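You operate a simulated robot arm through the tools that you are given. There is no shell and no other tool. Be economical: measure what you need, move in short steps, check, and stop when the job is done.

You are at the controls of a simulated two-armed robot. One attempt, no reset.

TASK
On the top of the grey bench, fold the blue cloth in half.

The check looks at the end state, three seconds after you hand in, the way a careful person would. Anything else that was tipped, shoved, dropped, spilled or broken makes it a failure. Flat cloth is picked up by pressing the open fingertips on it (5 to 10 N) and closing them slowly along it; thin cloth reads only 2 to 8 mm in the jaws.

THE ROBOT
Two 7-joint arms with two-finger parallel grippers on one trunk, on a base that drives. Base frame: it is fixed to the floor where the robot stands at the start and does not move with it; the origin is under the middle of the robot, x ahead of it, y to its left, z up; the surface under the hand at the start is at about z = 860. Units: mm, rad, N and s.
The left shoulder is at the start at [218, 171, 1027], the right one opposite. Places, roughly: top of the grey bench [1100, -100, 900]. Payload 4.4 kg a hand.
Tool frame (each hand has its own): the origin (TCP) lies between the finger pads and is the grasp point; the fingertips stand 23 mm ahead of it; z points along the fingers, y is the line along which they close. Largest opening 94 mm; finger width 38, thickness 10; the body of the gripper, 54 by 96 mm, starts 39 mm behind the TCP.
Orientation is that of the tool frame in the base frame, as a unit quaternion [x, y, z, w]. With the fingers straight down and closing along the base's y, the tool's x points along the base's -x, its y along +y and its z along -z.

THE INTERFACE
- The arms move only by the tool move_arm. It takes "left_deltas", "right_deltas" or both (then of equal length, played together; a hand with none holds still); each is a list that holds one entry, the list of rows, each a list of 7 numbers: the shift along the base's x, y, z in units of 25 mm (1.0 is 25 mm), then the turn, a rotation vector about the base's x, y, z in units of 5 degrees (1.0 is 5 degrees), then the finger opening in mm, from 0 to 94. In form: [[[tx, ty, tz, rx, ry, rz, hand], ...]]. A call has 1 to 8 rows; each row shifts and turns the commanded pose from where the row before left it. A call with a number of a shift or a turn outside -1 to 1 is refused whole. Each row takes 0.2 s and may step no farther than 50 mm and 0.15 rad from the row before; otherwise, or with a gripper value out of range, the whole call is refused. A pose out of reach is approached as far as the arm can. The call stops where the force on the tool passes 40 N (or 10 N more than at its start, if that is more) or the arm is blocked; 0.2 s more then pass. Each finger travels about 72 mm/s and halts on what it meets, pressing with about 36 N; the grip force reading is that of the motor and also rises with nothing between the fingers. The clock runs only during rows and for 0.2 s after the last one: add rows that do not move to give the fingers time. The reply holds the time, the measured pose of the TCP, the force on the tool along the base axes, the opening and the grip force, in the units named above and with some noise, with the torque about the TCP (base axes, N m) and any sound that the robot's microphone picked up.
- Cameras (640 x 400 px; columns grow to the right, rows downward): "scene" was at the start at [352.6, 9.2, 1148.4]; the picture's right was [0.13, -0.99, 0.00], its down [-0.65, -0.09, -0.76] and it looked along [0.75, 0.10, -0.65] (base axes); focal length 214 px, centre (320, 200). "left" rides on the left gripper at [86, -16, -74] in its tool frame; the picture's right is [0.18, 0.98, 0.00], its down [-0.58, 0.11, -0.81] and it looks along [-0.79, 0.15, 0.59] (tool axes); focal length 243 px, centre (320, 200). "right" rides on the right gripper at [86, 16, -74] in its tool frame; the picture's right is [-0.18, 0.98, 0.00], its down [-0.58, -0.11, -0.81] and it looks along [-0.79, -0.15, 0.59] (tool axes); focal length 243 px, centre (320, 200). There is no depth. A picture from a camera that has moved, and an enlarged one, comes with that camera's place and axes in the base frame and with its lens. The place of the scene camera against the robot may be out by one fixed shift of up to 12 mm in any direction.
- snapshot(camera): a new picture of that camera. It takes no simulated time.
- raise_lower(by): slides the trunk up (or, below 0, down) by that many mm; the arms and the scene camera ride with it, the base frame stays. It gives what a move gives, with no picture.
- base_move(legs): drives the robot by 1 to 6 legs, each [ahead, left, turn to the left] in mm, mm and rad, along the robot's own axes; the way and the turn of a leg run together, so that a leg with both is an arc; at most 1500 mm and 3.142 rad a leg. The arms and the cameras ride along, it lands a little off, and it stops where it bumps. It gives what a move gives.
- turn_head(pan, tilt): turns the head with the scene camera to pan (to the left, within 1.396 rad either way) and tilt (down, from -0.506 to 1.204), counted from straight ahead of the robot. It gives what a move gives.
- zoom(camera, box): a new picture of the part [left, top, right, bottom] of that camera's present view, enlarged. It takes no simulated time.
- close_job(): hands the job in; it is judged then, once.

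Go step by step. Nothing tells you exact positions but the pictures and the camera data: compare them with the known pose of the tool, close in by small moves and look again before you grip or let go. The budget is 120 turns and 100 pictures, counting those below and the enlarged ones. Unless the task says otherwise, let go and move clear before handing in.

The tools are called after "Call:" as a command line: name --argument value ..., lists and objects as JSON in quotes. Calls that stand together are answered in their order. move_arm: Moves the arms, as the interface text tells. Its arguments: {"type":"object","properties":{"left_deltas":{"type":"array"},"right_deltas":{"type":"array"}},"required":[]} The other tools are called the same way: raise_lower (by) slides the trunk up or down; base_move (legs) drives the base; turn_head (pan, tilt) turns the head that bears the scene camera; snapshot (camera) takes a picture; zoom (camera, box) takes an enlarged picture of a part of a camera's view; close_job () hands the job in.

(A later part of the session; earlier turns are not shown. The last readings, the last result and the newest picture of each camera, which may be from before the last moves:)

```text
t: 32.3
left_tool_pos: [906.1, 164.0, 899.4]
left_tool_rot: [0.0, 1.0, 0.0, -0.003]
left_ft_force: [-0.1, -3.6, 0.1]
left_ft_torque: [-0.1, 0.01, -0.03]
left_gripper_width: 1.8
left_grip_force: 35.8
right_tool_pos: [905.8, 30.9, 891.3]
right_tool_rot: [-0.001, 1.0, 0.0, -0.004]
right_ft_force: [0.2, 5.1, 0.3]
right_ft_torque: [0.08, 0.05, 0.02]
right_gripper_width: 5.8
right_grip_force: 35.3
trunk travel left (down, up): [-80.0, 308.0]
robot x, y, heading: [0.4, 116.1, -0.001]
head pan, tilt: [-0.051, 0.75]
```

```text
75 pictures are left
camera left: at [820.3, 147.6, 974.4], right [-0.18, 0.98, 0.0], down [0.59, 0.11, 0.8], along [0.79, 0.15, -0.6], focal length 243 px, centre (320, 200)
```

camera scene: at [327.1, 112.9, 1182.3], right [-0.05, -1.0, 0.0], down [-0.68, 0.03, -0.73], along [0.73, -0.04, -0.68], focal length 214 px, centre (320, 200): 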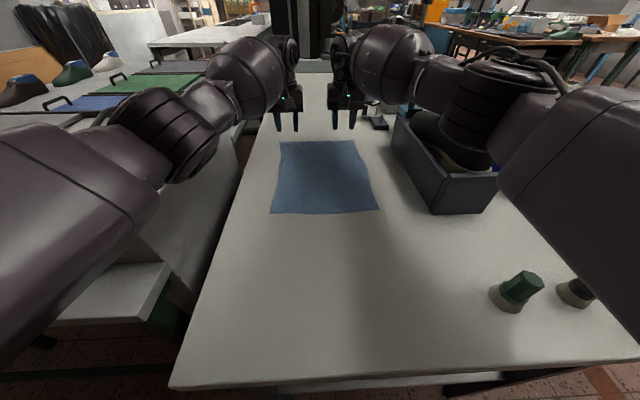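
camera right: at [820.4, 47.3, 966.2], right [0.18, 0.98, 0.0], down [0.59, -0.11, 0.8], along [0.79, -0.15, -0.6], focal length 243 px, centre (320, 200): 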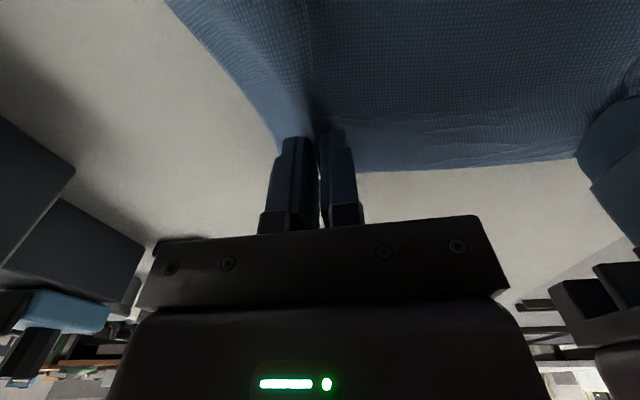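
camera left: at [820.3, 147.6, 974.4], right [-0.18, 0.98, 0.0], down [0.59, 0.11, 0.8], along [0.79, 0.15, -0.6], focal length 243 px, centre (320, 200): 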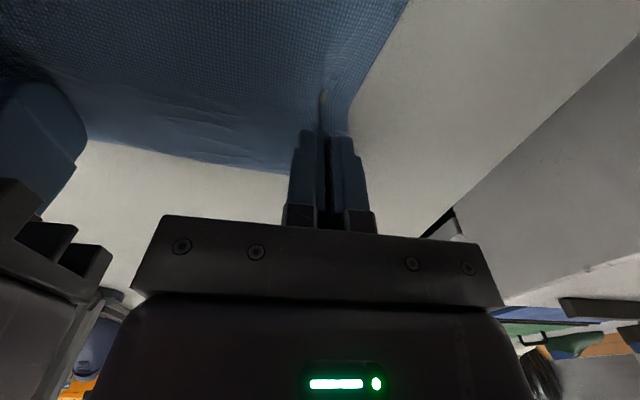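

Both hands hold, but this pinch would leave the edge doubled back when laid down, and tilting would put the wrist camera into the bench. I'll release and regrip with the jaws closing along x, with the cameras turned outwards.

Call:
move_arm --left_deltas '[[[0, -0.15, -0.4, 0, 0, 0, 0], [0, 0, 0, 0, 0, 0, 20], [0, 0, 0, 0, 0, 0, 40], [0, 0, 0.6, 0, 0, 0, 40], [0, 0, 1, 0, 0, 0, 40], [0, 0, 1, 0, 0, 0, 40]]]' --right_deltas '[[[0, 0.15, -0.2, 0, 0, 0, 0], [0, 0, 0, 0, 0, 0, 20], [0, 0, 0, 0, 0, 0, 40], [0, 0, 0.6, 0, 0, 0, 40], [0, 0, 1, 0, 0, 0, 40], [0, 0, 1, 0, 0, 0, 40]]]'

Call:
move_arm --left_deltas '[[[0, 0.3, 0.3, 0, 0, -1, 40], [0, 0.2, 0.3, 0, 0, -1, 40], [0, 0, 0, 0, 0, -1, 40], [0, 0, 0, 0, 0, -1, 40], [0, 0, 0, 0, 0, -1, 40], [0, 0, 0, 0, 0, -1, 40], [0, 0, 0, 0, 0, -1, 40], [0, 0, 0, 0, 0, -1, 40]]]' --right_deltas '[[[0, -0.3, 0.3, 0, 0, 1, 40], [0, -0.2, 0.3, 0, 0, 1, 40], [0, 0, 0, 0, 0, 1, 40], [0, 0, 0, 0, 0, 1, 40], [0, 0, 0, 0, 0, 1, 40], [0, 0, 0, 0, 0, 1, 40], [0, 0, 0, 0, 0, 1, 40], [0, 0, 0, 0, 0, 1, 40]]]'

Call:
snapshot --camera "scene"

```text
t: 33.7
left_tool_pos: [904.8, 159.8, 961.6]
left_tool_rot: [-0.001, 1.0, 0.0, 0.001]
left_ft_force: [0.4, -0.5, 0.8]
left_ft_torque: [0.01, 0.0, -0.01]
left_gripper_width: 40.1
left_grip_force: 0.1
right_tool_pos: [905.6, 35.1, 960.4]
right_tool_rot: [-0.001, 1.0, 0.0, 0.001]
right_ft_force: [-0.2, 0.4, 0.1]
right_ft_torque: [0.02, 0.0, 0.04]
right_gripper_width: 40.0
right_grip_force: 0.1
trunk travel left (down, up): [-80.0, 308.0]
robot x, y, heading: [3.3, 118.5, 0.002]
head pan, tilt: [-0.051, 0.75]
```

```text
t: 35.5
left_tool_pos: [906.6, 171.8, 975.6]
left_tool_rot: [0.342, 0.94, 0.0, 0.0]
left_ft_force: [-0.8, 0.5, -0.1]
left_ft_torque: [0.04, -0.04, 0.01]
left_gripper_width: 39.7
left_grip_force: 0.0
right_tool_pos: [906.8, 24.0, 974.4]
right_tool_rot: [-0.217, 0.976, 0.0, 0.0]
right_ft_force: [0.4, 0.0, 0.1]
right_ft_torque: [-0.01, 0.0, -0.05]
right_gripper_width: 39.9
right_grip_force: 0.1
right hand out of reach, approached as far as the arm can: row 6, 7, 8
trunk travel left (down, up): [-80.0, 308.0]
robot x, y, heading: [-2.0, 118.6, -0.001]
head pan, tilt: [-0.051, 0.75]
```

```text
74 pictures are left
camera scene: at [325.6, 112.8, 1183.1], right [-0.05, -1.0, 0.0], down [-0.68, 0.03, -0.73], along [0.73, -0.04, -0.68], focal length 214 px, centre (320, 200)
```

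scene: 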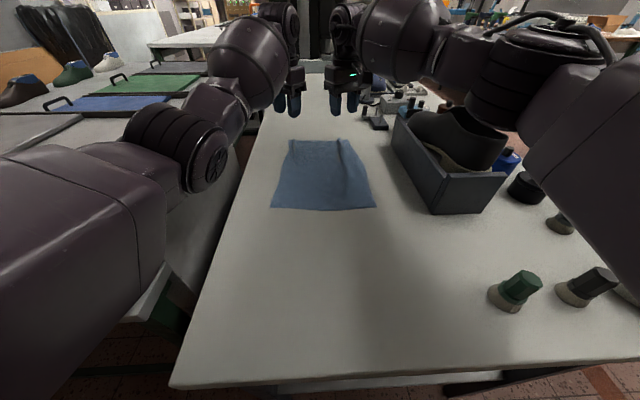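

The right wrist stops at +25° of yaw, so I'll turn it the other way (its camera inwards, which still leaves room) while the left finishes its turn.

Call:
move_arm --left_deltas '[[[0, 0.1, 0, 0, 0, -1, 40], [0, 0.1, 0, 0, 0, -1, 40], [0, 0, 0, 0, 0, -1, 40], [0, 0, 0, 0, 0, -1, 40], [0, 0, 0, 0, 0, -1, 40], [0, 0, 0, 0, 0, -1, 40], [0, 0, 0, 0, 0, -1, 40], [0, 0, 0, 0, 0, -1, 40]]]' --right_deltas '[[[0, 0, 0, 0, 0, -1, 40], [0, 0, 0, 0, 0, -1, 40], [0, 0, 0, 0, 0, -1, 40], [0, 0, 0, 0, 0, -1, 40], [0, 0, 0, 0, 0, -1, 40], [0, 0, 0, 0, 0, -1, 40], [0, 0, 0, 0, 0, -1, 40], [0, 0, 0, 0, 0, -1, 40]]]'

Call:
move_arm --left_deltas '[[[0, 0, 0, 0, 0, -1, 40], [0, 0, 0, 0, 0, -1, 40], [0, 0, 0, 0, 0, 0, 40], [0, 0, 0, 0, 0, 0, 40], [0, 0, 0, 0, 0, 0, 40], [0, 0, 0, 0, 0, 0, 40], [0, 0, 0, 0, 0, 0, 40], [0, 0, 0, 0, 0, 0, 40]]]' --right_deltas '[[[0, 0, 0, 0, 0, -1, 40], [0, 0, 0, 0, 0, -1, 40], [0, 0, 0, 0, 0, -1, 40], [0, 0, 0, 0, 0, -1, 40], [0, 0, 0, 0, 0, -1, 40], [0, 0, 0, 0, 0, -1, 40], [0, 0, 0, 0, 0, -1, 40], [0, 0, 0, 0, 0, -1, 40]]]'

Call:
snapshot --camera "scene"

```text
t: 37.3
left_tool_pos: [906.3, 177.8, 974.6]
left_tool_rot: [0.643, 0.766, 0.0, 0.0]
left_ft_force: [-0.3, -0.3, 0.1]
left_ft_torque: [0.0, 0.01, 0.01]
left_gripper_width: 40.4
left_grip_force: 0.0
right_tool_pos: [906.2, 23.0, 974.6]
right_tool_rot: [0.131, 0.991, 0.001, 0.0]
right_ft_force: [0.3, 0.4, -0.4]
right_ft_torque: [0.01, 0.0, 0.01]
right_gripper_width: 40.1
right_grip_force: 0.0
trunk travel left (down, up): [-80.0, 308.0]
robot x, y, heading: [1.7, 120.2, -0.0]
head pan, tilt: [-0.051, 0.75]
```

```text
t: 39.1
left_tool_pos: [906.1, 177.4, 975.6]
left_tool_rot: [0.707, 0.708, 0.0, 0.0]
left_ft_force: [-0.1, 0.8, 0.4]
left_ft_torque: [-0.01, 0.03, -0.02]
left_gripper_width: 40.0
left_grip_force: 0.1
right_tool_pos: [906.2, 23.6, 973.3]
right_tool_rot: [0.462, 0.887, 0.0, -0.001]
right_ft_force: [-0.4, -0.2, -0.6]
right_ft_torque: [-0.01, 0.0, -0.01]
right_gripper_width: 39.8
right_grip_force: 0.0
trunk travel left (down, up): [-80.0, 308.0]
robot x, y, heading: [2.4, 114.8, 0.003]
head pan, tilt: [-0.051, 0.75]
```

```text
73 pictures are left
camera scene: at [325.6, 112.7, 1183.1], right [-0.05, -1.0, 0.0], down [-0.68, 0.03, -0.73], along [0.73, -0.04, -0.68], focal length 214 px, centre (320, 200)
```

scene: 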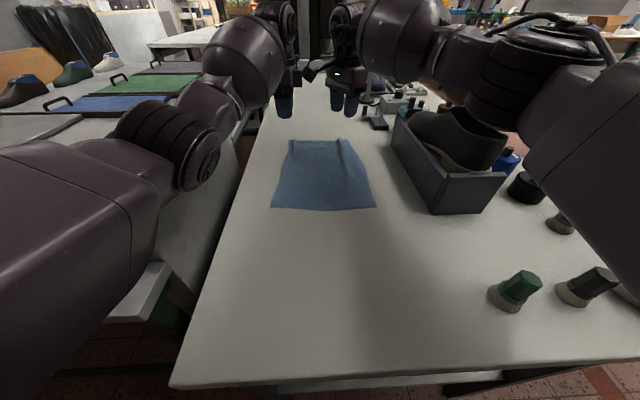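

Call:
move_arm --right_deltas '[[[0, 0, 0, 0, 0, -1, 40], [0, 0, 0, 0, 0, -1, 40], [0, 0, 0, 0, 0, -1, 40], [0, 0, 0, 0, 0, -1, 40], [0, 0, 0, 0, 0, -1, 40], [0, 0, 0, 0, 0, -1, 40], [0, 0, 0, 0, 0, -1, 40]]]'

Call:
zoom --camera "scene" --box '[240, 70, 400, 220]'

Call:
snapshot --camera "right"

Call:
snapshot --camera "left"

```text
t: 39.8
left_tool_pos: [907.6, 181.5, 973.9]
left_tool_rot: [0.702, 0.712, 0.002, 0.001]
left_ft_force: [3.3, 1.1, 0.1]
left_ft_torque: [-0.08, 0.25, 0.14]
left_gripper_width: 40.0
left_grip_force: 0.0
right_tool_pos: [903.3, 26.9, 973.6]
right_tool_rot: [0.54, 0.842, -0.002, -0.004]
right_ft_force: [-2.7, -1.3, 0.0]
right_ft_torque: [0.12, -0.27, 0.39]
right_gripper_width: 39.7
right_grip_force: 0.1
trunk travel left (down, up): [-80.0, 308.0]
robot x, y, heading: [-1.8, 115.3, 0.003]
head pan, tilt: [-0.051, 0.75]
stopped in row 3 (left hand): the force on the tool passed its limit at 53 N (the readings are from after the stop); the commanded pose is now the measured one
```

```text
2.67 times, centred on (320, 145) of scene
camera zoom: at [325.6, 112.8, 1183.1], right [-0.05, -1.0, 0.0], down [-0.68, 0.03, -0.73], along [0.73, -0.04, -0.68], focal length 572 px, centre (320, 347)
```

zoom: 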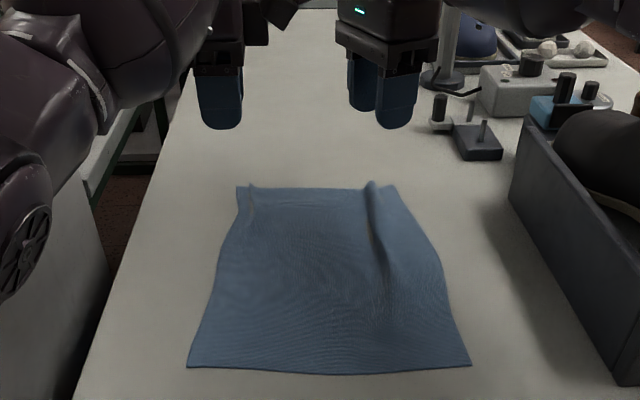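

```text
71 pictures are left
camera right: at [883.6, 113.4, 1047.8], right [0.97, 0.24, -0.01], down [0.15, -0.57, 0.81], along [0.19, -0.78, -0.59], focal length 243 px, centre (320, 200)
```

right: 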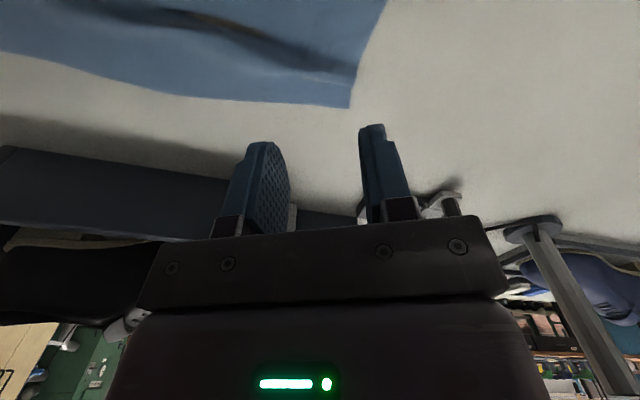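

```text
70 pictures are left
camera left: at [891.4, 268.8, 1051.1], right [0.98, 0.2, 0.01], down [0.11, -0.58, 0.81], along [0.16, -0.79, -0.59], focal length 243 px, centre (320, 200)
```

left: 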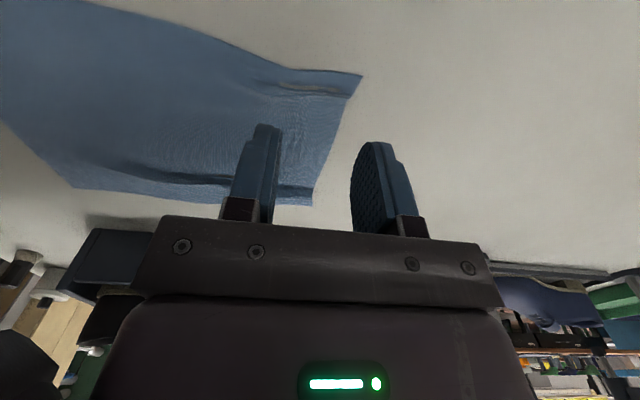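

The right camera brushed the left hand, so I need more separation. The cloth's far edge is now at x≈935 with corners at y≈184 and 4. I'll move the right hand away, and let the left grip its corner first so I can pull the cloth out wider.

Call:
move_arm --left_deltas '[[[0, 0, 0, 0, 0, 0, 36], [0, 0, 0, 0, 0, 0, 36], [0, 0, 0, 0, 0, 0, 36], [-0.15, -0.3, 0, 0, 0, 0, 36], [0, -0.3, 0, 0, 0, 0, 36], [0, 0, 0, 0, 0, 0, 36], [0, 0, 0, 0, 0, 0, 36], [0, 0, 0, 0, 0, 0, 36]]]' --right_deltas '[[[0, -0.7, 0.6, 0, 0, 0, 36], [0, -0.7, 0.6, 0, 0, 0, 36], [0, -0.5, 0.6, 0, 0, 0, 36], [0, 0, 0, 0, 0, -1, 36], [0, 0, 0, 0, 0, -1, 36], [0, 0, 0, 0, 0, -1, 36], [0, 0, 0, 0, 0, -1, 36], [0, 0, 0, 0, 0, -1, 36]]]'

Call:
move_arm --left_deltas '[[[0, 0, -0.8, 0, 0, 0, 36], [0, 0, -0.8, 0, 0, 0, 36], [0, 0, -0.8, 0, 0, 0, 36], [0, 0, -0.7, 0, 0, 0, 36], [0, 0, -0.3, 0, 0, 0, 36]]]'

Call:
snapshot --camera "left"

Call:
snapshot --camera "scene"

```text
t: 41.6
left_tool_pos: [904.4, 167.0, 976.6]
left_tool_rot: [0.702, 0.712, 0.003, 0.001]
left_ft_force: [-0.4, -0.4, -0.3]
left_ft_torque: [0.03, -0.01, 0.01]
left_gripper_width: 36.2
left_grip_force: 0.0
right_tool_pos: [904.7, -20.1, 1019.1]
right_tool_rot: [0.711, 0.704, -0.001, -0.002]
right_ft_force: [-0.3, 0.0, -0.6]
right_ft_torque: [0.01, 0.02, -0.02]
right_gripper_width: 35.8
right_grip_force: 0.1
trunk travel left (down, up): [-80.0, 308.0]
robot x, y, heading: [-3.0, 118.9, 0.002]
head pan, tilt: [-0.051, 0.75]
```

```text
t: 42.8
left_tool_pos: [903.9, 168.1, 891.9]
left_tool_rot: [0.702, 0.713, 0.002, 0.001]
left_ft_force: [-0.2, 0.0, 0.6]
left_ft_torque: [-0.03, 0.0, -0.03]
left_gripper_width: 36.0
left_grip_force: 0.0
right_tool_pos: [904.5, -19.8, 1018.1]
right_tool_rot: [0.711, 0.703, -0.001, -0.002]
right_ft_force: [-0.7, -0.6, -0.1]
right_ft_torque: [-0.03, -0.01, -0.02]
right_gripper_width: 36.0
right_grip_force: 0.0
trunk travel left (down, up): [-80.0, 308.0]
robot x, y, heading: [1.8, 122.6, 0.009]
head pan, tilt: [-0.051, 0.75]
```

```text
69 pictures are left
camera left: at [887.5, 254.5, 966.3], right [0.98, 0.2, 0.01], down [0.11, -0.58, 0.81], along [0.16, -0.79, -0.59], focal length 243 px, centre (320, 200)
```

left: 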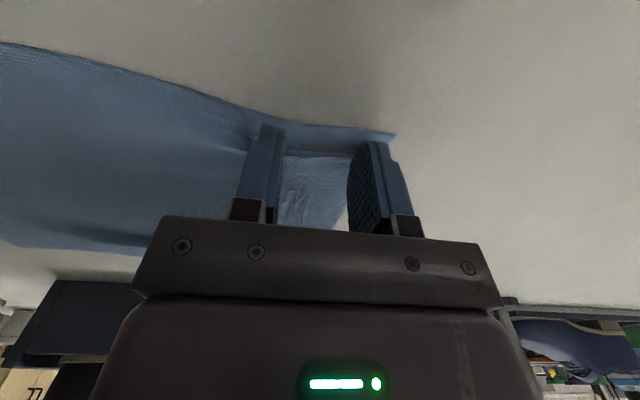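

```text
68 pictures are left
camera scene: at [325.5, 112.6, 1183.2], right [-0.05, -1.0, 0.0], down [-0.68, 0.03, -0.73], along [0.73, -0.04, -0.68], focal length 214 px, centre (320, 200)
```

scene: 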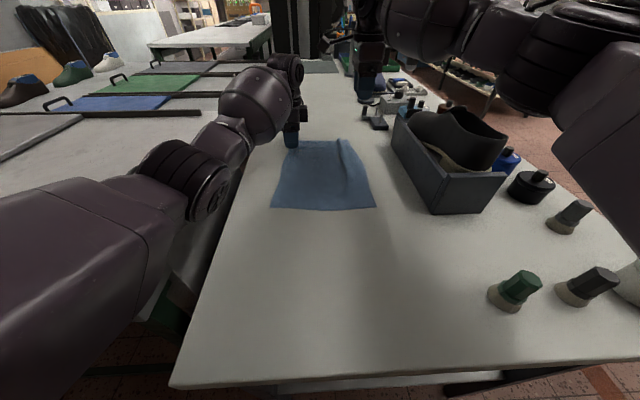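

Left fingers are placed well inside the edge. Pressing down.

Call:
move_arm --left_deltas '[[[0, 0, -0.12, 0, 0, 0, 36], [0, 0, -0.08, 0, 0, 0, 36], [0, 0, -0.05, 0, 0, 0, 36], [0, 0, 0, 0, 0, 0, 36]]]'

```text
t: 43.8
left_tool_pos: [904.9, 166.6, 885.4]
left_tool_rot: [0.702, 0.712, 0.001, 0.0]
left_ft_force: [0.9, 0.0, 1.4]
left_ft_torque: [0.0, -0.02, 0.0]
left_gripper_width: 36.1
left_grip_force: 0.1
right_tool_pos: [904.7, -20.5, 1019.3]
right_tool_rot: [0.71, 0.704, -0.001, -0.002]
right_ft_force: [0.6, -0.2, 0.2]
right_ft_torque: [-0.01, 0.02, 0.02]
right_gripper_width: 36.1
right_grip_force: 0.1
trunk travel left (down, up): [-80.0, 308.0]
robot x, y, heading: [2.0, 117.4, 0.001]
head pan, tilt: [-0.051, 0.75]
```

Call:
move_arm --left_deltas '[[[0, 0, -0.08, 0, 0, 0, 36], [0, 0, -0.03, 0, 0, 0, 36], [0, 0, 0, 0, 0, 0, 36]]]'

```text
t: 44.6
left_tool_pos: [904.6, 166.7, 884.2]
left_tool_rot: [0.702, 0.712, 0.003, 0.003]
left_ft_force: [2.5, -0.6, 12.0]
left_ft_torque: [-0.03, -0.28, 0.0]
left_gripper_width: 36.8
left_grip_force: 0.2
right_tool_pos: [903.2, -20.5, 1021.3]
right_tool_rot: [0.71, 0.704, -0.001, -0.002]
right_ft_force: [0.5, -0.4, 0.5]
right_ft_torque: [0.03, 0.01, -0.02]
right_gripper_width: 36.0
right_grip_force: 0.1
trunk travel left (down, up): [-80.0, 308.0]
robot x, y, heading: [2.6, 122.3, -0.002]
head pan, tilt: [-0.051, 0.75]
```

Call:
move_arm --left_deltas '[[[0, 0, 0.03, 0, 0, 0, 33], [0, 0, 0, 0, 0, 0, 30], [0, 0, 0, 0, 0, 0, 27], [0, 0, 0, 0, 0, 0, 24], [0, 0, 0, 0, 0, 0, 21], [0, 0, 0, 0, 0, 0, 18], [0, 0, 0, 0, 0, 0, 15], [0, 0, 0, 0, 0, 0, 12]]]'

Call:
move_arm --left_deltas '[[[0, 0, 0, 0, 0, 0, 9], [0, 0, 0, 0, 0, 0, 7], [0, 0, 0, 0, 0, 0, 5], [0, 0, 0, 0, 0, 0, 3], [0, 0, 0, 0, 0, 0, 1], [0, 0, 0, 0, 0, 0, 0], [0, 0, 0, 0, 0, 0, 0]]]'

Call:
snapshot --camera "left"

```text
t: 46.4
left_tool_pos: [904.0, 166.4, 885.2]
left_tool_rot: [0.702, 0.712, 0.003, 0.002]
left_ft_force: [-0.5, 0.1, 19.5]
left_ft_torque: [-0.08, -0.21, -0.01]
left_gripper_width: 12.2
left_grip_force: 1.0
right_tool_pos: [904.0, -20.3, 1020.9]
right_tool_rot: [0.711, 0.703, -0.001, -0.002]
right_ft_force: [-0.1, -0.7, 0.5]
right_ft_torque: [-0.02, 0.03, 0.0]
right_gripper_width: 35.8
right_grip_force: 0.1
trunk travel left (down, up): [-80.0, 308.0]
robot x, y, heading: [-3.0, 115.5, -0.001]
head pan, tilt: [-0.051, 0.75]
```

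```text
t: 48.0
left_tool_pos: [903.9, 166.6, 885.0]
left_tool_rot: [0.702, 0.712, 0.003, 0.001]
left_ft_force: [3.0, -0.6, 22.2]
left_ft_torque: [-0.07, -0.21, 0.01]
left_gripper_width: 2.4
left_grip_force: 35.9
right_tool_pos: [903.6, -20.1, 1021.2]
right_tool_rot: [0.71, 0.704, -0.001, -0.002]
right_ft_force: [0.0, -0.3, 0.7]
right_ft_torque: [-0.04, -0.02, 0.04]
right_gripper_width: 35.8
right_grip_force: 0.1
trunk travel left (down, up): [-80.0, 308.0]
robot x, y, heading: [1.5, 121.4, 0.002]
head pan, tilt: [-0.051, 0.75]
```

```text
67 pictures are left
camera left: at [886.2, 253.7, 959.9], right [0.98, 0.2, 0.01], down [0.11, -0.58, 0.81], along [0.16, -0.79, -0.59], focal length 243 px, centre (320, 200)
```

left: 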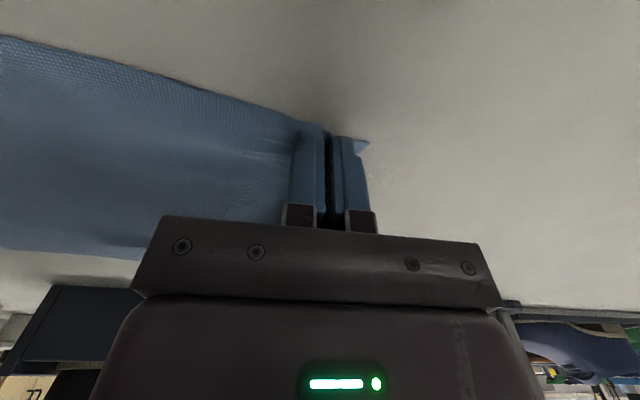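

Held at 2.4 mm. I'll raise it slightly and pull +y to flatten out the ridges.

Call:
move_arm --left_deltas '[[[0, 0, 0.2, 0, 0, 0, 0], [0, 0, 0.2, 0, 0, 0, 0], [0, 0.2, 0, 0, 0, 0, 0], [0, 0.2, 0, 0, 0, 0, 0], [0, 0.2, 0, 0, 0, 0, 0], [0, 0.2, 0, 0, 0, 0, 0]]]'

Call:
snapshot --camera "left"

Call:
zoom --camera "scene" --box '[240, 90, 400, 220]'

Call:
snapshot --camera "right"

```text
t: 49.4
left_tool_pos: [903.9, 185.9, 891.8]
left_tool_rot: [0.702, 0.712, 0.001, 0.001]
left_ft_force: [-0.8, 0.1, -0.1]
left_ft_torque: [-0.01, 0.0, 0.0]
left_gripper_width: 2.1
left_grip_force: 35.5
right_tool_pos: [905.2, -20.6, 1019.1]
right_tool_rot: [0.71, 0.705, -0.002, -0.003]
right_ft_force: [-0.6, -0.2, -0.7]
right_ft_torque: [-0.01, 0.02, -0.01]
right_gripper_width: 36.1
right_grip_force: 0.0
trunk travel left (down, up): [-80.0, 308.0]
robot x, y, heading: [0.0, 114.0, 0.004]
head pan, tilt: [-0.051, 0.75]
```

```text
66 pictures are left
camera left: at [887.5, 273.2, 968.5], right [0.98, 0.2, 0.0], down [0.11, -0.58, 0.81], along [0.16, -0.79, -0.59], focal length 243 px, centre (320, 200)
```

left: 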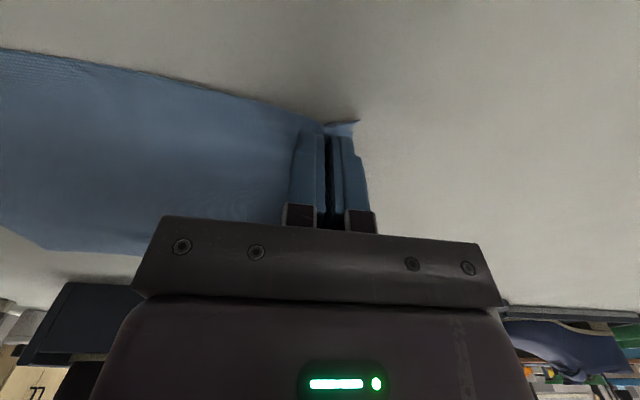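

```text
3.08 times, centred on (320, 155) of scene
camera zoom: at [325.5, 112.8, 1183.1], right [-0.05, -1.0, 0.0], down [-0.68, 0.03, -0.73], along [0.73, -0.04, -0.68], focal length 660 px, centre (320, 338)
```

zoom: 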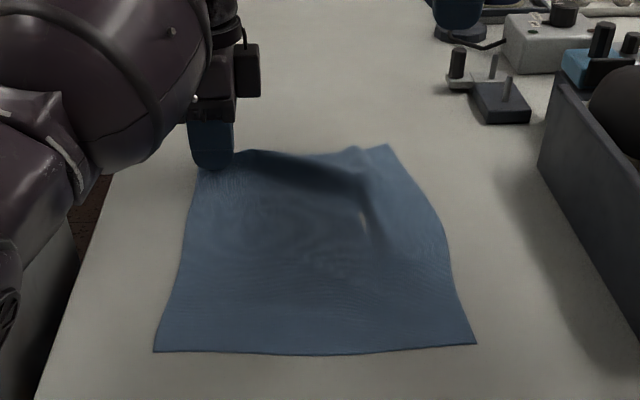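

```text
64 pictures are left
camera right: at [922.1, 66.5, 1093.0], right [0.98, -0.19, -0.01], down [-0.11, -0.58, 0.81], along [-0.16, -0.79, -0.59], focal length 243 px, centre (320, 200)
```

right: 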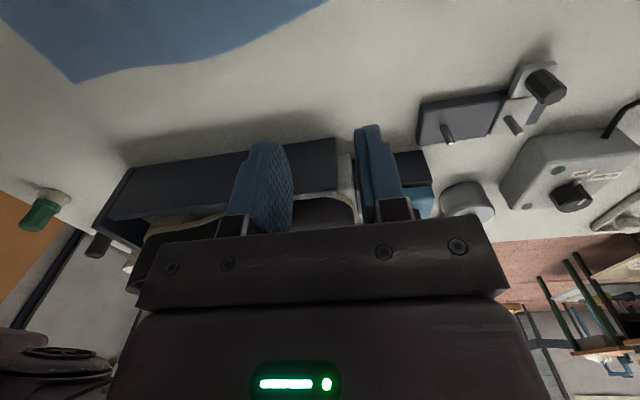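

The pull smoothed the left side. I'll pull left another 8 mm, then bring the right hand over its corner (~y 18) and look.

Call:
move_arm --left_deltas '[[[0, 0.16, 0, 0, 0, 0, 0], [0, 0.16, 0, 0, 0, 0, 0], [0, 0, 0, 0, 0, 0, 0], [0, 0, 0, 0, 0, 0, 0], [0, 0, 0, 0, 0, 0, 0], [0, 0, 0, 0, 0, 0, 0], [0, 0, 0, 0, 0, 0, 0]]]' --right_deltas '[[[0, 0, 0, 0, 0, 0, 36], [0, 0, 0, 0, 0, 0, 36], [0, 0.5, -0.7, 0, 0, 0, 36], [0, 0.5, -0.7, 0, 0, 0, 36], [0, 0.5, -0.7, 0, 0, 0, 36], [0, 0, -0.7, 0, 0, 0, 36], [0, 0, -0.7, 0, 0, 0, 36]]]'

Call:
snapshot --camera "right"

Call:
zoom --camera "scene" --box '[240, 90, 400, 220]'

```text
t: 51.0
left_tool_pos: [903.9, 194.5, 890.8]
left_tool_rot: [0.702, 0.712, 0.002, 0.0]
left_ft_force: [0.1, 0.0, 0.3]
left_ft_torque: [-0.03, -0.02, 0.0]
left_gripper_width: 2.0
left_grip_force: 35.9
right_tool_pos: [905.2, 17.7, 928.7]
right_tool_rot: [0.71, 0.704, -0.002, -0.002]
right_ft_force: [0.0, 0.4, 0.1]
right_ft_torque: [0.01, 0.01, 0.03]
right_gripper_width: 36.2
right_grip_force: 0.2
trunk travel left (down, up): [-80.0, 308.0]
robot x, y, heading: [0.2, 117.5, 0.003]
head pan, tilt: [-0.051, 0.75]
```

```text
63 pictures are left
camera right: at [922.8, 103.6, 1002.9], right [0.98, -0.19, -0.01], down [-0.11, -0.58, 0.81], along [-0.16, -0.79, -0.59], focal length 243 px, centre (320, 200)
```

right: 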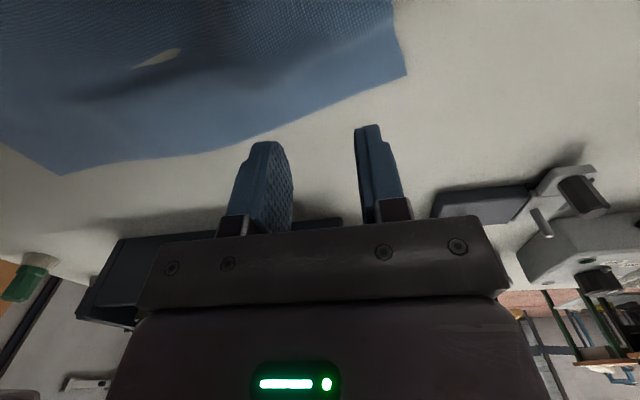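

```text
3.08 times, centred on (320, 155) of scene
camera zoom: at [326.0, 112.6, 1182.9], right [-0.05, -1.0, 0.0], down [-0.68, 0.03, -0.73], along [0.73, -0.04, -0.68], focal length 660 px, centre (320, 338)
```

zoom: 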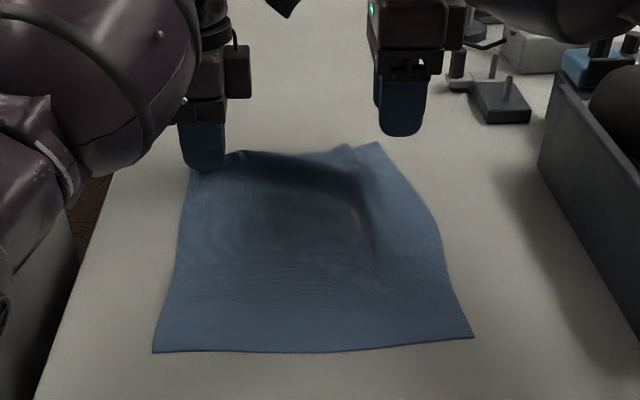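

The right corner has come in to about (957, 27). I'll press the right fingertips on it and drag it outwards (−y) while the left holds, to flatten that side.

Call:
move_arm --right_deltas '[[[0.4, 0.3, -0.5, 0, 0, 0, 36], [0.4, 0.25, -0.5, 0, 0, 0, 36], [0, 0, -0.5, 0, 0, 0, 36], [0, 0, -0.1, 0, 0, 0, 36], [0, 0, -0.08, 0, 0, 0, 36], [0, 0, 0, 0, 0, 0, 36]]]'

```text
t: 52.4
left_tool_pos: [904.3, 194.8, 893.2]
left_tool_rot: [0.702, 0.712, 0.002, 0.001]
left_ft_force: [1.1, 0.3, 0.2]
left_ft_torque: [0.01, 0.02, -0.03]
left_gripper_width: 2.3
left_grip_force: 35.8
right_tool_pos: [922.7, 30.8, 889.4]
right_tool_rot: [0.71, 0.704, -0.002, -0.002]
right_ft_force: [0.3, 0.3, -0.9]
right_ft_torque: [0.0, -0.04, -0.01]
right_gripper_width: 36.0
right_grip_force: 0.0
trunk travel left (down, up): [-80.0, 308.0]
robot x, y, heading: [1.7, 117.1, 0.001]
head pan, tilt: [-0.051, 0.75]
```

Call:
move_arm --right_deltas '[[[0, 0, -0.1, 0, 0, 0, 36], [0, 0, -0.08, 0, 0, 0, 36], [0, 0, -0.05, 0, 0, 0, 36], [0, 0, 0, 0, 0, 0, 36]]]'

```text
t: 53.4
left_tool_pos: [904.8, 195.2, 892.8]
left_tool_rot: [0.702, 0.712, 0.002, 0.0]
left_ft_force: [0.1, -0.1, -0.3]
left_ft_torque: [0.0, -0.05, 0.01]
left_gripper_width: 2.2
left_grip_force: 35.9
right_tool_pos: [924.0, 32.2, 885.3]
right_tool_rot: [0.71, 0.704, -0.001, -0.002]
right_ft_force: [0.2, 0.2, 4.7]
right_ft_torque: [0.01, -0.09, 0.0]
right_gripper_width: 36.0
right_grip_force: 0.0
trunk travel left (down, up): [-80.0, 308.0]
robot x, y, heading: [0.3, 118.6, 0.004]
head pan, tilt: [-0.051, 0.75]
```

Contact at 4.7 N. I'll press a touch more and drag −y 25 mm and a little −x.

Call:
move_arm --right_deltas '[[[0, 0, -0.04, 0, 0, 0, 36], [-0.05, -0.2, 0, 0, 0, 0, 36], [-0.05, -0.2, 0, 0, 0, 0, 36], [-0.1, -0.2, 0, 0, 0, 0, 36], [-0.1, -0.2, 0, 0, 0, 0, 36], [-0.1, -0.2, 0, 0, 0, 0, 36]]]'

Call:
snapshot --camera "right"

Call:
zoom --camera "scene" --box '[240, 90, 400, 220]'

```text
t: 54.8
left_tool_pos: [903.9, 194.3, 893.6]
left_tool_rot: [0.702, 0.713, 0.002, 0.002]
left_ft_force: [-0.1, -6.6, -0.4]
left_ft_torque: [-0.08, 0.02, 0.01]
left_gripper_width: 2.1
left_grip_force: 35.7
right_tool_pos: [914.5, 6.9, 885.0]
right_tool_rot: [0.711, 0.704, 0.0, -0.002]
right_ft_force: [0.5, 7.0, 12.5]
right_ft_torque: [0.22, -0.24, 0.17]
right_gripper_width: 35.7
right_grip_force: 0.0
trunk travel left (down, up): [-80.0, 308.0]
robot x, y, heading: [1.4, 122.2, 0.002]
head pan, tilt: [-0.051, 0.75]
```

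```text
61 pictures are left
camera right: at [931.2, 93.9, 958.6], right [0.98, -0.19, 0.0], down [-0.11, -0.58, 0.81], along [-0.16, -0.79, -0.59], focal length 243 px, centre (320, 200)
```

right: 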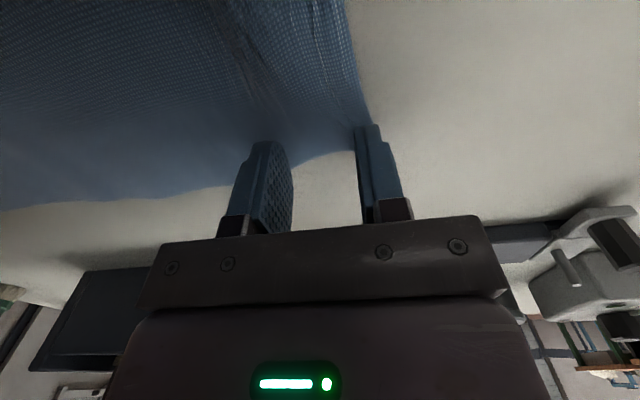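

```text
3.08 times, centred on (320, 155) of scene
camera zoom: at [324.4, 112.9, 1183.5], right [-0.05, -1.0, 0.0], down [-0.68, 0.03, -0.73], along [0.73, -0.04, -0.68], focal length 660 px, centre (320, 338)
```

zoom: 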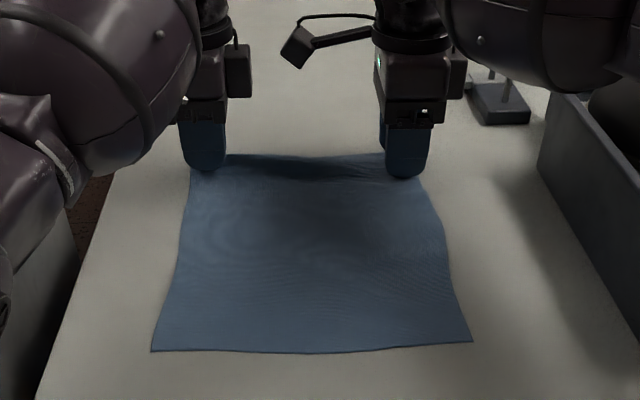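

The cloth is taut and flat now, with about 187 mm separation. I'll lift the right hand slightly, shift it 10 mm onto the cloth, and grip there.

Call:
move_arm --left_deltas '[[[0, 0, 0, 0, 0, 0, 0], [0, 0, 0, 0, 0, 0, 0], [0, 0, 0, 0, 0, 0, 0], [0, 0, 0, 0, 0, 0, 0], [0, 0, 0, 0, 0, 0, 0]]]' --right_deltas '[[[0, 0, 0.5, 0, 0, 0, 36], [-0.35, 0.5, 0, 0, 0, 0, 36], [0, 0, -0.3, 0, 0, 0, 36], [0, 0, -0.1, 0, 0, 0, 36], [0, 0, 0, 0, 0, 0, 36]]]'

Call:
snapshot --camera "right"

```text
t: 56.0
left_tool_pos: [904.2, 195.0, 893.0]
left_tool_rot: [0.702, 0.712, 0.003, 0.001]
left_ft_force: [-0.5, -0.4, -1.1]
left_ft_torque: [0.02, 0.02, -0.01]
left_gripper_width: 2.3
left_grip_force: 35.8
right_tool_pos: [904.0, 18.9, 887.1]
right_tool_rot: [0.711, 0.704, -0.001, -0.001]
right_ft_force: [0.0, 1.0, -0.3]
right_ft_torque: [-0.02, 0.05, -0.01]
right_gripper_width: 36.2
right_grip_force: 0.1
trunk travel left (down, up): [-80.0, 308.0]
robot x, y, heading: [0.3, 120.0, 0.0]
head pan, tilt: [-0.051, 0.75]
```

```text
59 pictures are left
camera right: at [922.2, 105.1, 961.5], right [0.98, -0.19, 0.0], down [-0.11, -0.58, 0.81], along [-0.16, -0.79, -0.59], focal length 243 px, centre (320, 200)
```

right: 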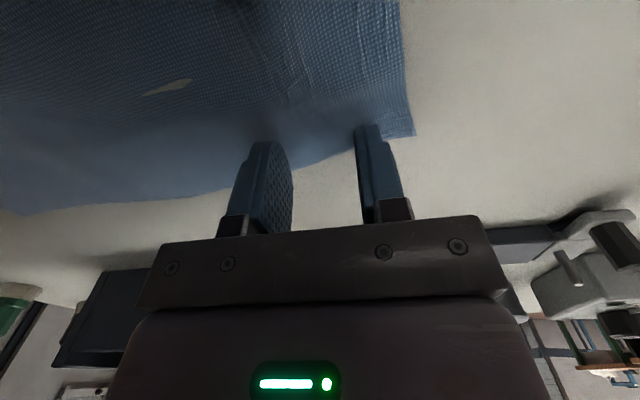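

Call:
move_arm --right_deltas '[[[0, 0, 0.2, 0, 0, 0, 36], [0.4, 0.25, 0, 0, 0, 0, 36], [0, 0, -0.2, 0, 0, 0, 36], [0, 0, -0.1, 0, 0, 0, 36], [0, 0, -0.06, 0, 0, 0, 36], [0, 0, 0, 0, 0, 0, 36]]]'

```text
t: 57.4
left_tool_pos: [903.3, 193.0, 894.3]
left_tool_rot: [0.702, 0.712, 0.003, 0.001]
left_ft_force: [-0.8, 0.7, -1.3]
left_ft_torque: [-0.01, 0.0, 0.01]
left_gripper_width: 1.9
left_grip_force: 35.5
right_tool_pos: [914.6, 25.6, 883.9]
right_tool_rot: [0.71, 0.705, 0.0, -0.001]
right_ft_force: [2.4, -1.7, 13.2]
right_ft_torque: [-0.03, -0.22, -0.02]
right_gripper_width: 36.3
right_grip_force: 0.1
trunk travel left (down, up): [-80.0, 308.0]
robot x, y, heading: [2.2, 118.7, 0.006]
head pan, tilt: [-0.051, 0.75]
```

Pressed at 13 N; I'll ease 1 mm and close slowly.

Call:
move_arm --right_deltas '[[[0, 0, 0.03, 0, 0, 0, 33], [0, 0, 0, 0, 0, 0, 30], [0, 0, 0, 0, 0, 0, 27], [0, 0, 0, 0, 0, 0, 24], [0, 0, 0, 0, 0, 0, 21], [0, 0, 0, 0, 0, 0, 18], [0, 0, 0, 0, 0, 0, 15], [0, 0, 0, 0, 0, 0, 12]]]'

Call:
move_arm --right_deltas '[[[0, 0, 0, 0, 0, 0, 9], [0, 0, 0, 0, 0, 0, 7], [0, 0, 0, 0, 0, 0, 5], [0, 0, 0, 0, 0, 0, 3], [0, 0, 0, 0, 0, 0, 1], [0, 0, 0, 0, 0, 0, 0], [0, 0, 0, 0, 0, 0, 0]]]'

Call:
snapshot --camera "right"

```text
t: 59.2
left_tool_pos: [902.9, 195.2, 895.1]
left_tool_rot: [0.703, 0.711, 0.003, 0.001]
left_ft_force: [-0.3, -0.3, 0.2]
left_ft_torque: [-0.02, 0.02, -0.02]
left_gripper_width: 2.2
left_grip_force: 36.2
right_tool_pos: [913.7, 25.8, 883.6]
right_tool_rot: [0.71, 0.704, -0.001, -0.001]
right_ft_force: [-1.5, -0.2, 18.5]
right_ft_torque: [-0.02, -0.11, 0.0]
right_gripper_width: 10.8
right_grip_force: 0.0
trunk travel left (down, up): [-80.0, 308.0]
robot x, y, heading: [0.6, 119.6, 0.002]
head pan, tilt: [-0.051, 0.75]
```

```text
t: 60.8
left_tool_pos: [903.0, 194.7, 894.3]
left_tool_rot: [0.702, 0.712, 0.003, 0.001]
left_ft_force: [-0.7, 0.8, 0.2]
left_ft_torque: [-0.01, -0.03, 0.06]
left_gripper_width: 2.1
left_grip_force: 35.5
right_tool_pos: [914.9, 23.6, 884.3]
right_tool_rot: [0.71, 0.704, -0.001, -0.002]
right_ft_force: [0.9, -0.4, 20.6]
right_ft_torque: [0.0, -0.1, 0.01]
right_gripper_width: 2.1
right_grip_force: 36.1
trunk travel left (down, up): [-80.0, 308.0]
robot x, y, heading: [1.5, 118.5, -0.003]
head pan, tilt: [-0.051, 0.75]
```

```text
58 pictures are left
camera right: at [931.5, 111.5, 958.5], right [0.98, -0.19, 0.0], down [-0.11, -0.58, 0.81], along [-0.16, -0.79, -0.59], focal length 243 px, centre (320, 200)
```

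right: 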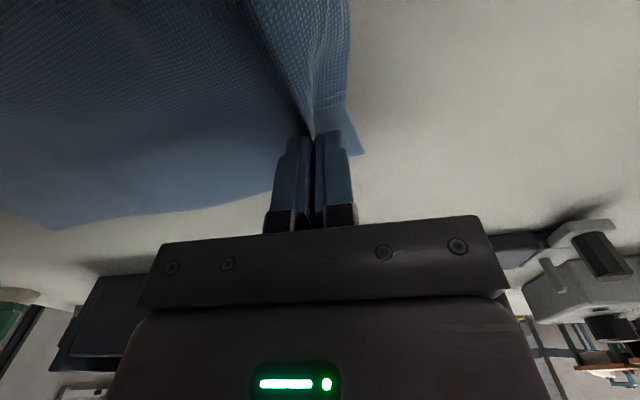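

Right holds too (2.1 mm). I'll lift both and tension the edge.

Call:
move_arm --left_deltas '[[[0, 0, 0, 0, 0, 0, 0], [0, 0, 0, 0, 0, 0, 0], [0, 0, 0.2, 0, 0, 0, 0], [0, 0, 0.4, 0, 0, 0, 0], [0, 0, 0.4, 0, 0, 0, 0]]]' --right_deltas '[[[0, 0, 0.3, 0, 0, 0, 0], [0, -0.2, 0.3, 0, 0, 0, 0], [0, -0.2, 0.2, 0, 0, 0, 0], [0, -0.2, 0.4, 0, 0, 0, 0], [0, 0, 0.4, 0, 0, 0, 0]]]'

Call:
snapshot --camera "scene"

Call:
snapshot --camera "right"

Call:
snapshot --camera "left"

```text
t: 62.0
left_tool_pos: [904.8, 192.1, 919.6]
left_tool_rot: [0.702, 0.712, 0.003, 0.002]
left_ft_force: [0.9, -9.0, 0.9]
left_ft_torque: [-0.19, -0.04, 0.0]
left_gripper_width: 2.2
left_grip_force: 36.1
right_tool_pos: [914.6, 10.0, 923.6]
right_tool_rot: [0.71, 0.704, -0.001, -0.003]
right_ft_force: [-0.9, 9.4, 0.3]
right_ft_torque: [0.16, 0.04, 0.03]
right_gripper_width: 1.6
right_grip_force: 36.1
trunk travel left (down, up): [-80.0, 308.0]
robot x, y, heading: [-3.7, 117.5, -0.002]
head pan, tilt: [-0.051, 0.75]
```

```text
57 pictures are left
camera scene: at [324.9, 112.7, 1183.5], right [-0.05, -1.0, 0.0], down [-0.68, 0.03, -0.73], along [0.73, -0.04, -0.68], focal length 214 px, centre (320, 200)
```

scene: 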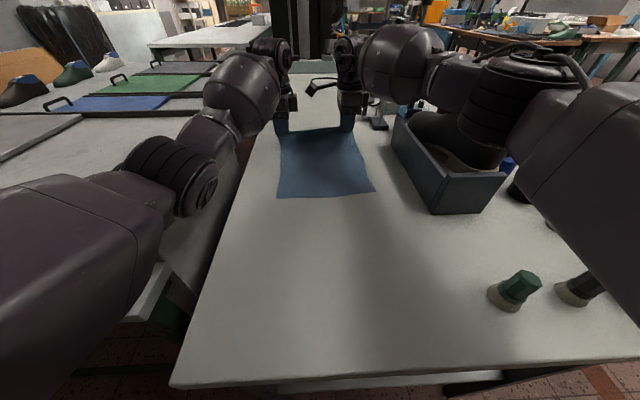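

```text
56 pictures are left
camera right: at [932.4, 97.0, 997.6], right [0.98, -0.19, -0.01], down [-0.11, -0.58, 0.81], along [-0.16, -0.79, -0.59], focal length 243 px, centre (320, 200)
```

right: 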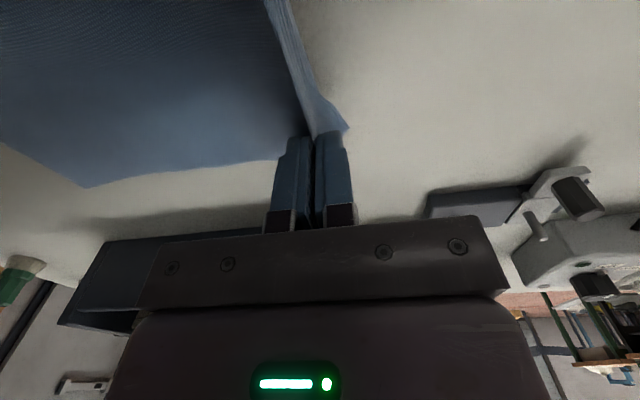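

```text
55 pictures are left
camera left: at [887.3, 279.9, 995.0], right [0.98, 0.2, 0.01], down [0.11, -0.58, 0.81], along [0.16, -0.79, -0.59], focal length 243 px, centre (320, 200)
```

left: 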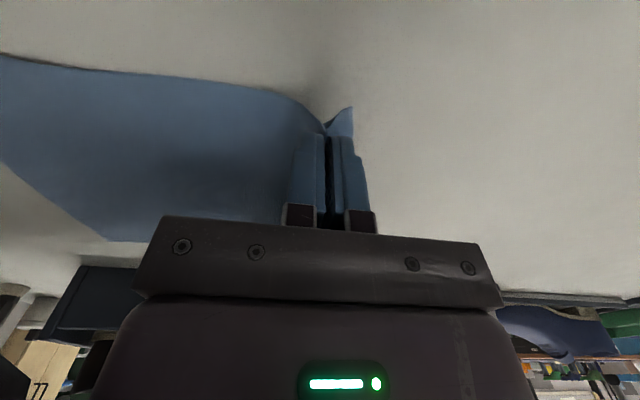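

Both corners are held; the near edge has slid to x≈685, so the fold line will be about x≈830. I'll arc the hands up and back, tilting the fingers forward.

Call:
move_arm --left_deltas '[[[-0.2, 0, 0.4, 0, -1, 0, 0], [-0.3, 0, 0.4, 0, -1, 0, 0], [-0.3, 0, 0.4, 0, -1, 0, 0], [-0.4, 0, 0.4, 0, -1, 0, 0], [-0.6, 0, 0.2, 0, -1, 0, 0], [-0.6, 0, 0.2, 0, -1, 0, 0], [-0.6, 0, 0.1, 0, -1, 0, 0], [-0.6, 0, 0, 0, -1, 0, 0]]]' --right_deltas '[[[-0.2, 0.15, 0.4, 0, -1, 0, 0], [-0.3, 0, 0.4, 0, -1, 0, 0], [-0.3, 0, 0.4, 0, -1, 0, 0], [-0.4, 0, 0.4, 0, -1, 0, 0], [-0.6, 0, 0.2, 0, -1, 0, 0], [-0.6, 0, 0.2, 0, -1, 0, 0], [-0.6, 0, 0.1, 0, -1, 0, 0], [-0.6, 0, 0, 0, -1, 0, 0]]]'

Call:
snapshot --camera "scene"

Call:
snapshot --camera "left"

```text
t: 64.0
left_tool_pos: [793.3, 119.5, 1036.9]
left_tool_rot: [0.673, 0.631, 0.262, 0.285]
left_ft_force: [0.6, -0.8, 0.4]
left_ft_torque: [-0.02, 0.03, 0.02]
left_gripper_width: 2.2
left_grip_force: 36.0
right_tool_pos: [795.4, -45.8, 1004.6]
right_tool_rot: [0.682, 0.638, 0.252, 0.253]
right_ft_force: [-0.1, -0.7, 0.7]
right_ft_torque: [0.07, 0.04, 0.02]
right_gripper_width: 2.1
right_grip_force: 35.9
trunk travel left (down, up): [-80.0, 308.0]
robot x, y, heading: [-2.3, 113.4, -0.05]
head pan, tilt: [-0.051, 0.75]
stopped in row 8 (left hand): the arm was blocked; the commanded pose is now the measured one
```

```text
54 pictures are left
camera scene: at [297.4, 78.0, 1194.7], right [-0.1, -0.99, -0.02], down [-0.66, 0.08, -0.74], along [0.74, -0.06, -0.67], focal length 214 px, centre (320, 200)
```

scene: 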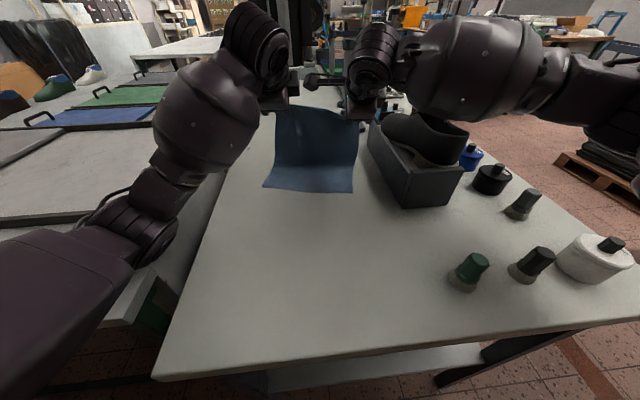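

```text
53 pictures are left
camera left: at [736.3, 211.8, 1077.6], right [0.7, 0.14, 0.7], down [-0.54, -0.54, 0.65], along [0.47, -0.83, -0.3], focal length 243 px, centre (320, 200)
```

left: 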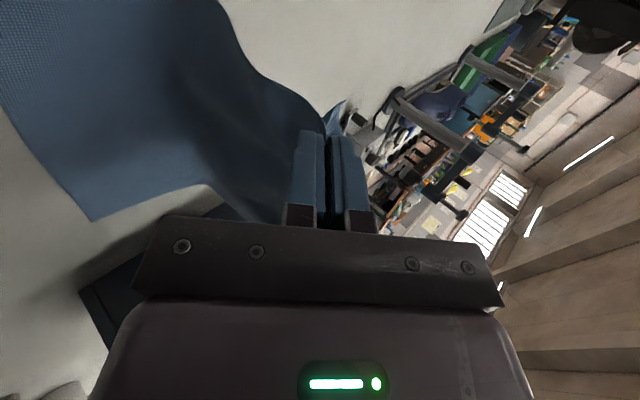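

The left elbow met the side bench and nudged the robot round slightly. I'll back the base off 60 mm, which also carries the hands in the fold direction, and look again.

Call:
base_move --legs '[[-50, 0, 0]]'

Call:
snapshot --camera "scene"

```text
t: 64.9
left_tool_pos: [762.3, 156.0, 981.3]
left_tool_rot: [0.674, 0.649, 0.238, 0.263]
left_ft_force: [1.1, 0.3, 0.4]
left_ft_torque: [0.05, 0.1, 0.04]
left_gripper_width: 2.2
left_grip_force: 36.1
right_tool_pos: [765.4, -18.1, 967.9]
right_tool_rot: [0.683, 0.648, 0.233, 0.243]
right_ft_force: [-0.6, -0.1, -0.7]
right_ft_torque: [-0.01, 0.02, 0.0]
right_gripper_width: 1.8
right_grip_force: 35.5
trunk travel left (down, up): [-80.0, 308.0]
robot x, y, heading: [-53.9, 117.7, -0.036]
head pan, tilt: [-0.051, 0.75]
```

```text
52 pictures are left
camera scene: at [271.9, 104.7, 1180.6], right [-0.09, -1.0, 0.0], down [-0.68, 0.06, -0.73], along [0.73, -0.07, -0.68], focal length 214 px, centre (320, 200)
```

scene: 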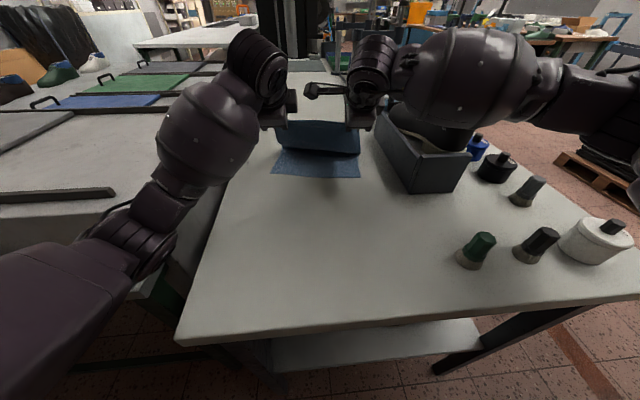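

Call:
zoom --camera "scene" --box '[240, 80, 500, 220]'

Call:
snapshot --camera "left"

Call:
snapshot --camera "right"

```text
2.46 times, centred on (370, 150) of scene
camera zoom: at [271.9, 104.7, 1180.6], right [-0.09, -1.0, 0.0], down [-0.68, 0.06, -0.73], along [0.73, -0.07, -0.68], focal length 528 px, centre (197, 323)
```

zoom: 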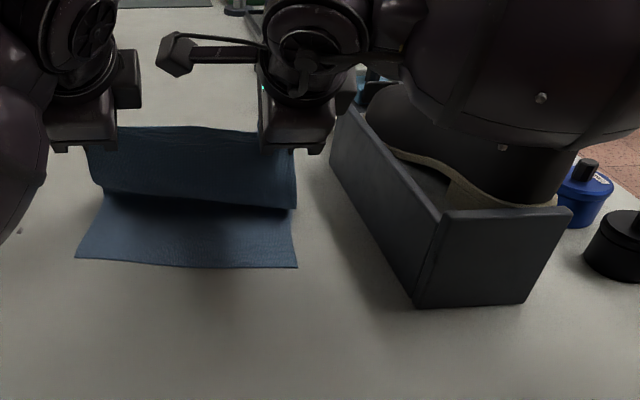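

```text
50 pictures are left
camera left: at [705.9, 246.9, 1025.2], right [0.74, 0.17, 0.65], down [-0.48, -0.55, 0.69], along [0.47, -0.82, -0.33], focal length 243 px, centre (320, 200)
```

left: 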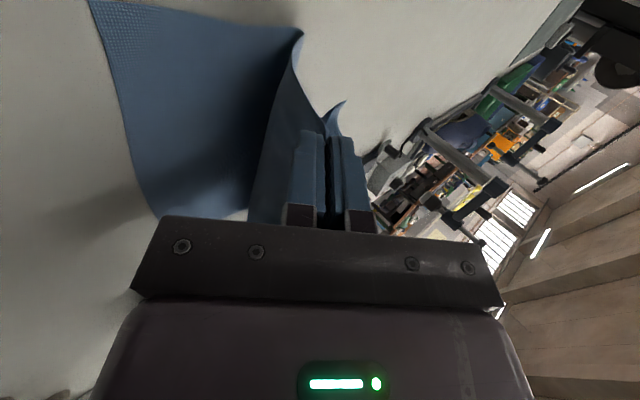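

```text
49 pictures are left
camera right: at [734.8, 70.8, 1036.1], right [0.75, -0.22, 0.62], down [-0.62, -0.55, 0.55], along [0.22, -0.8, -0.55], focal length 243 px, centre (320, 200)
```

right: 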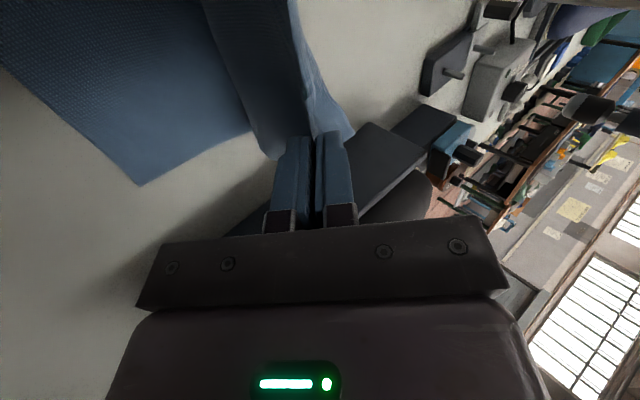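

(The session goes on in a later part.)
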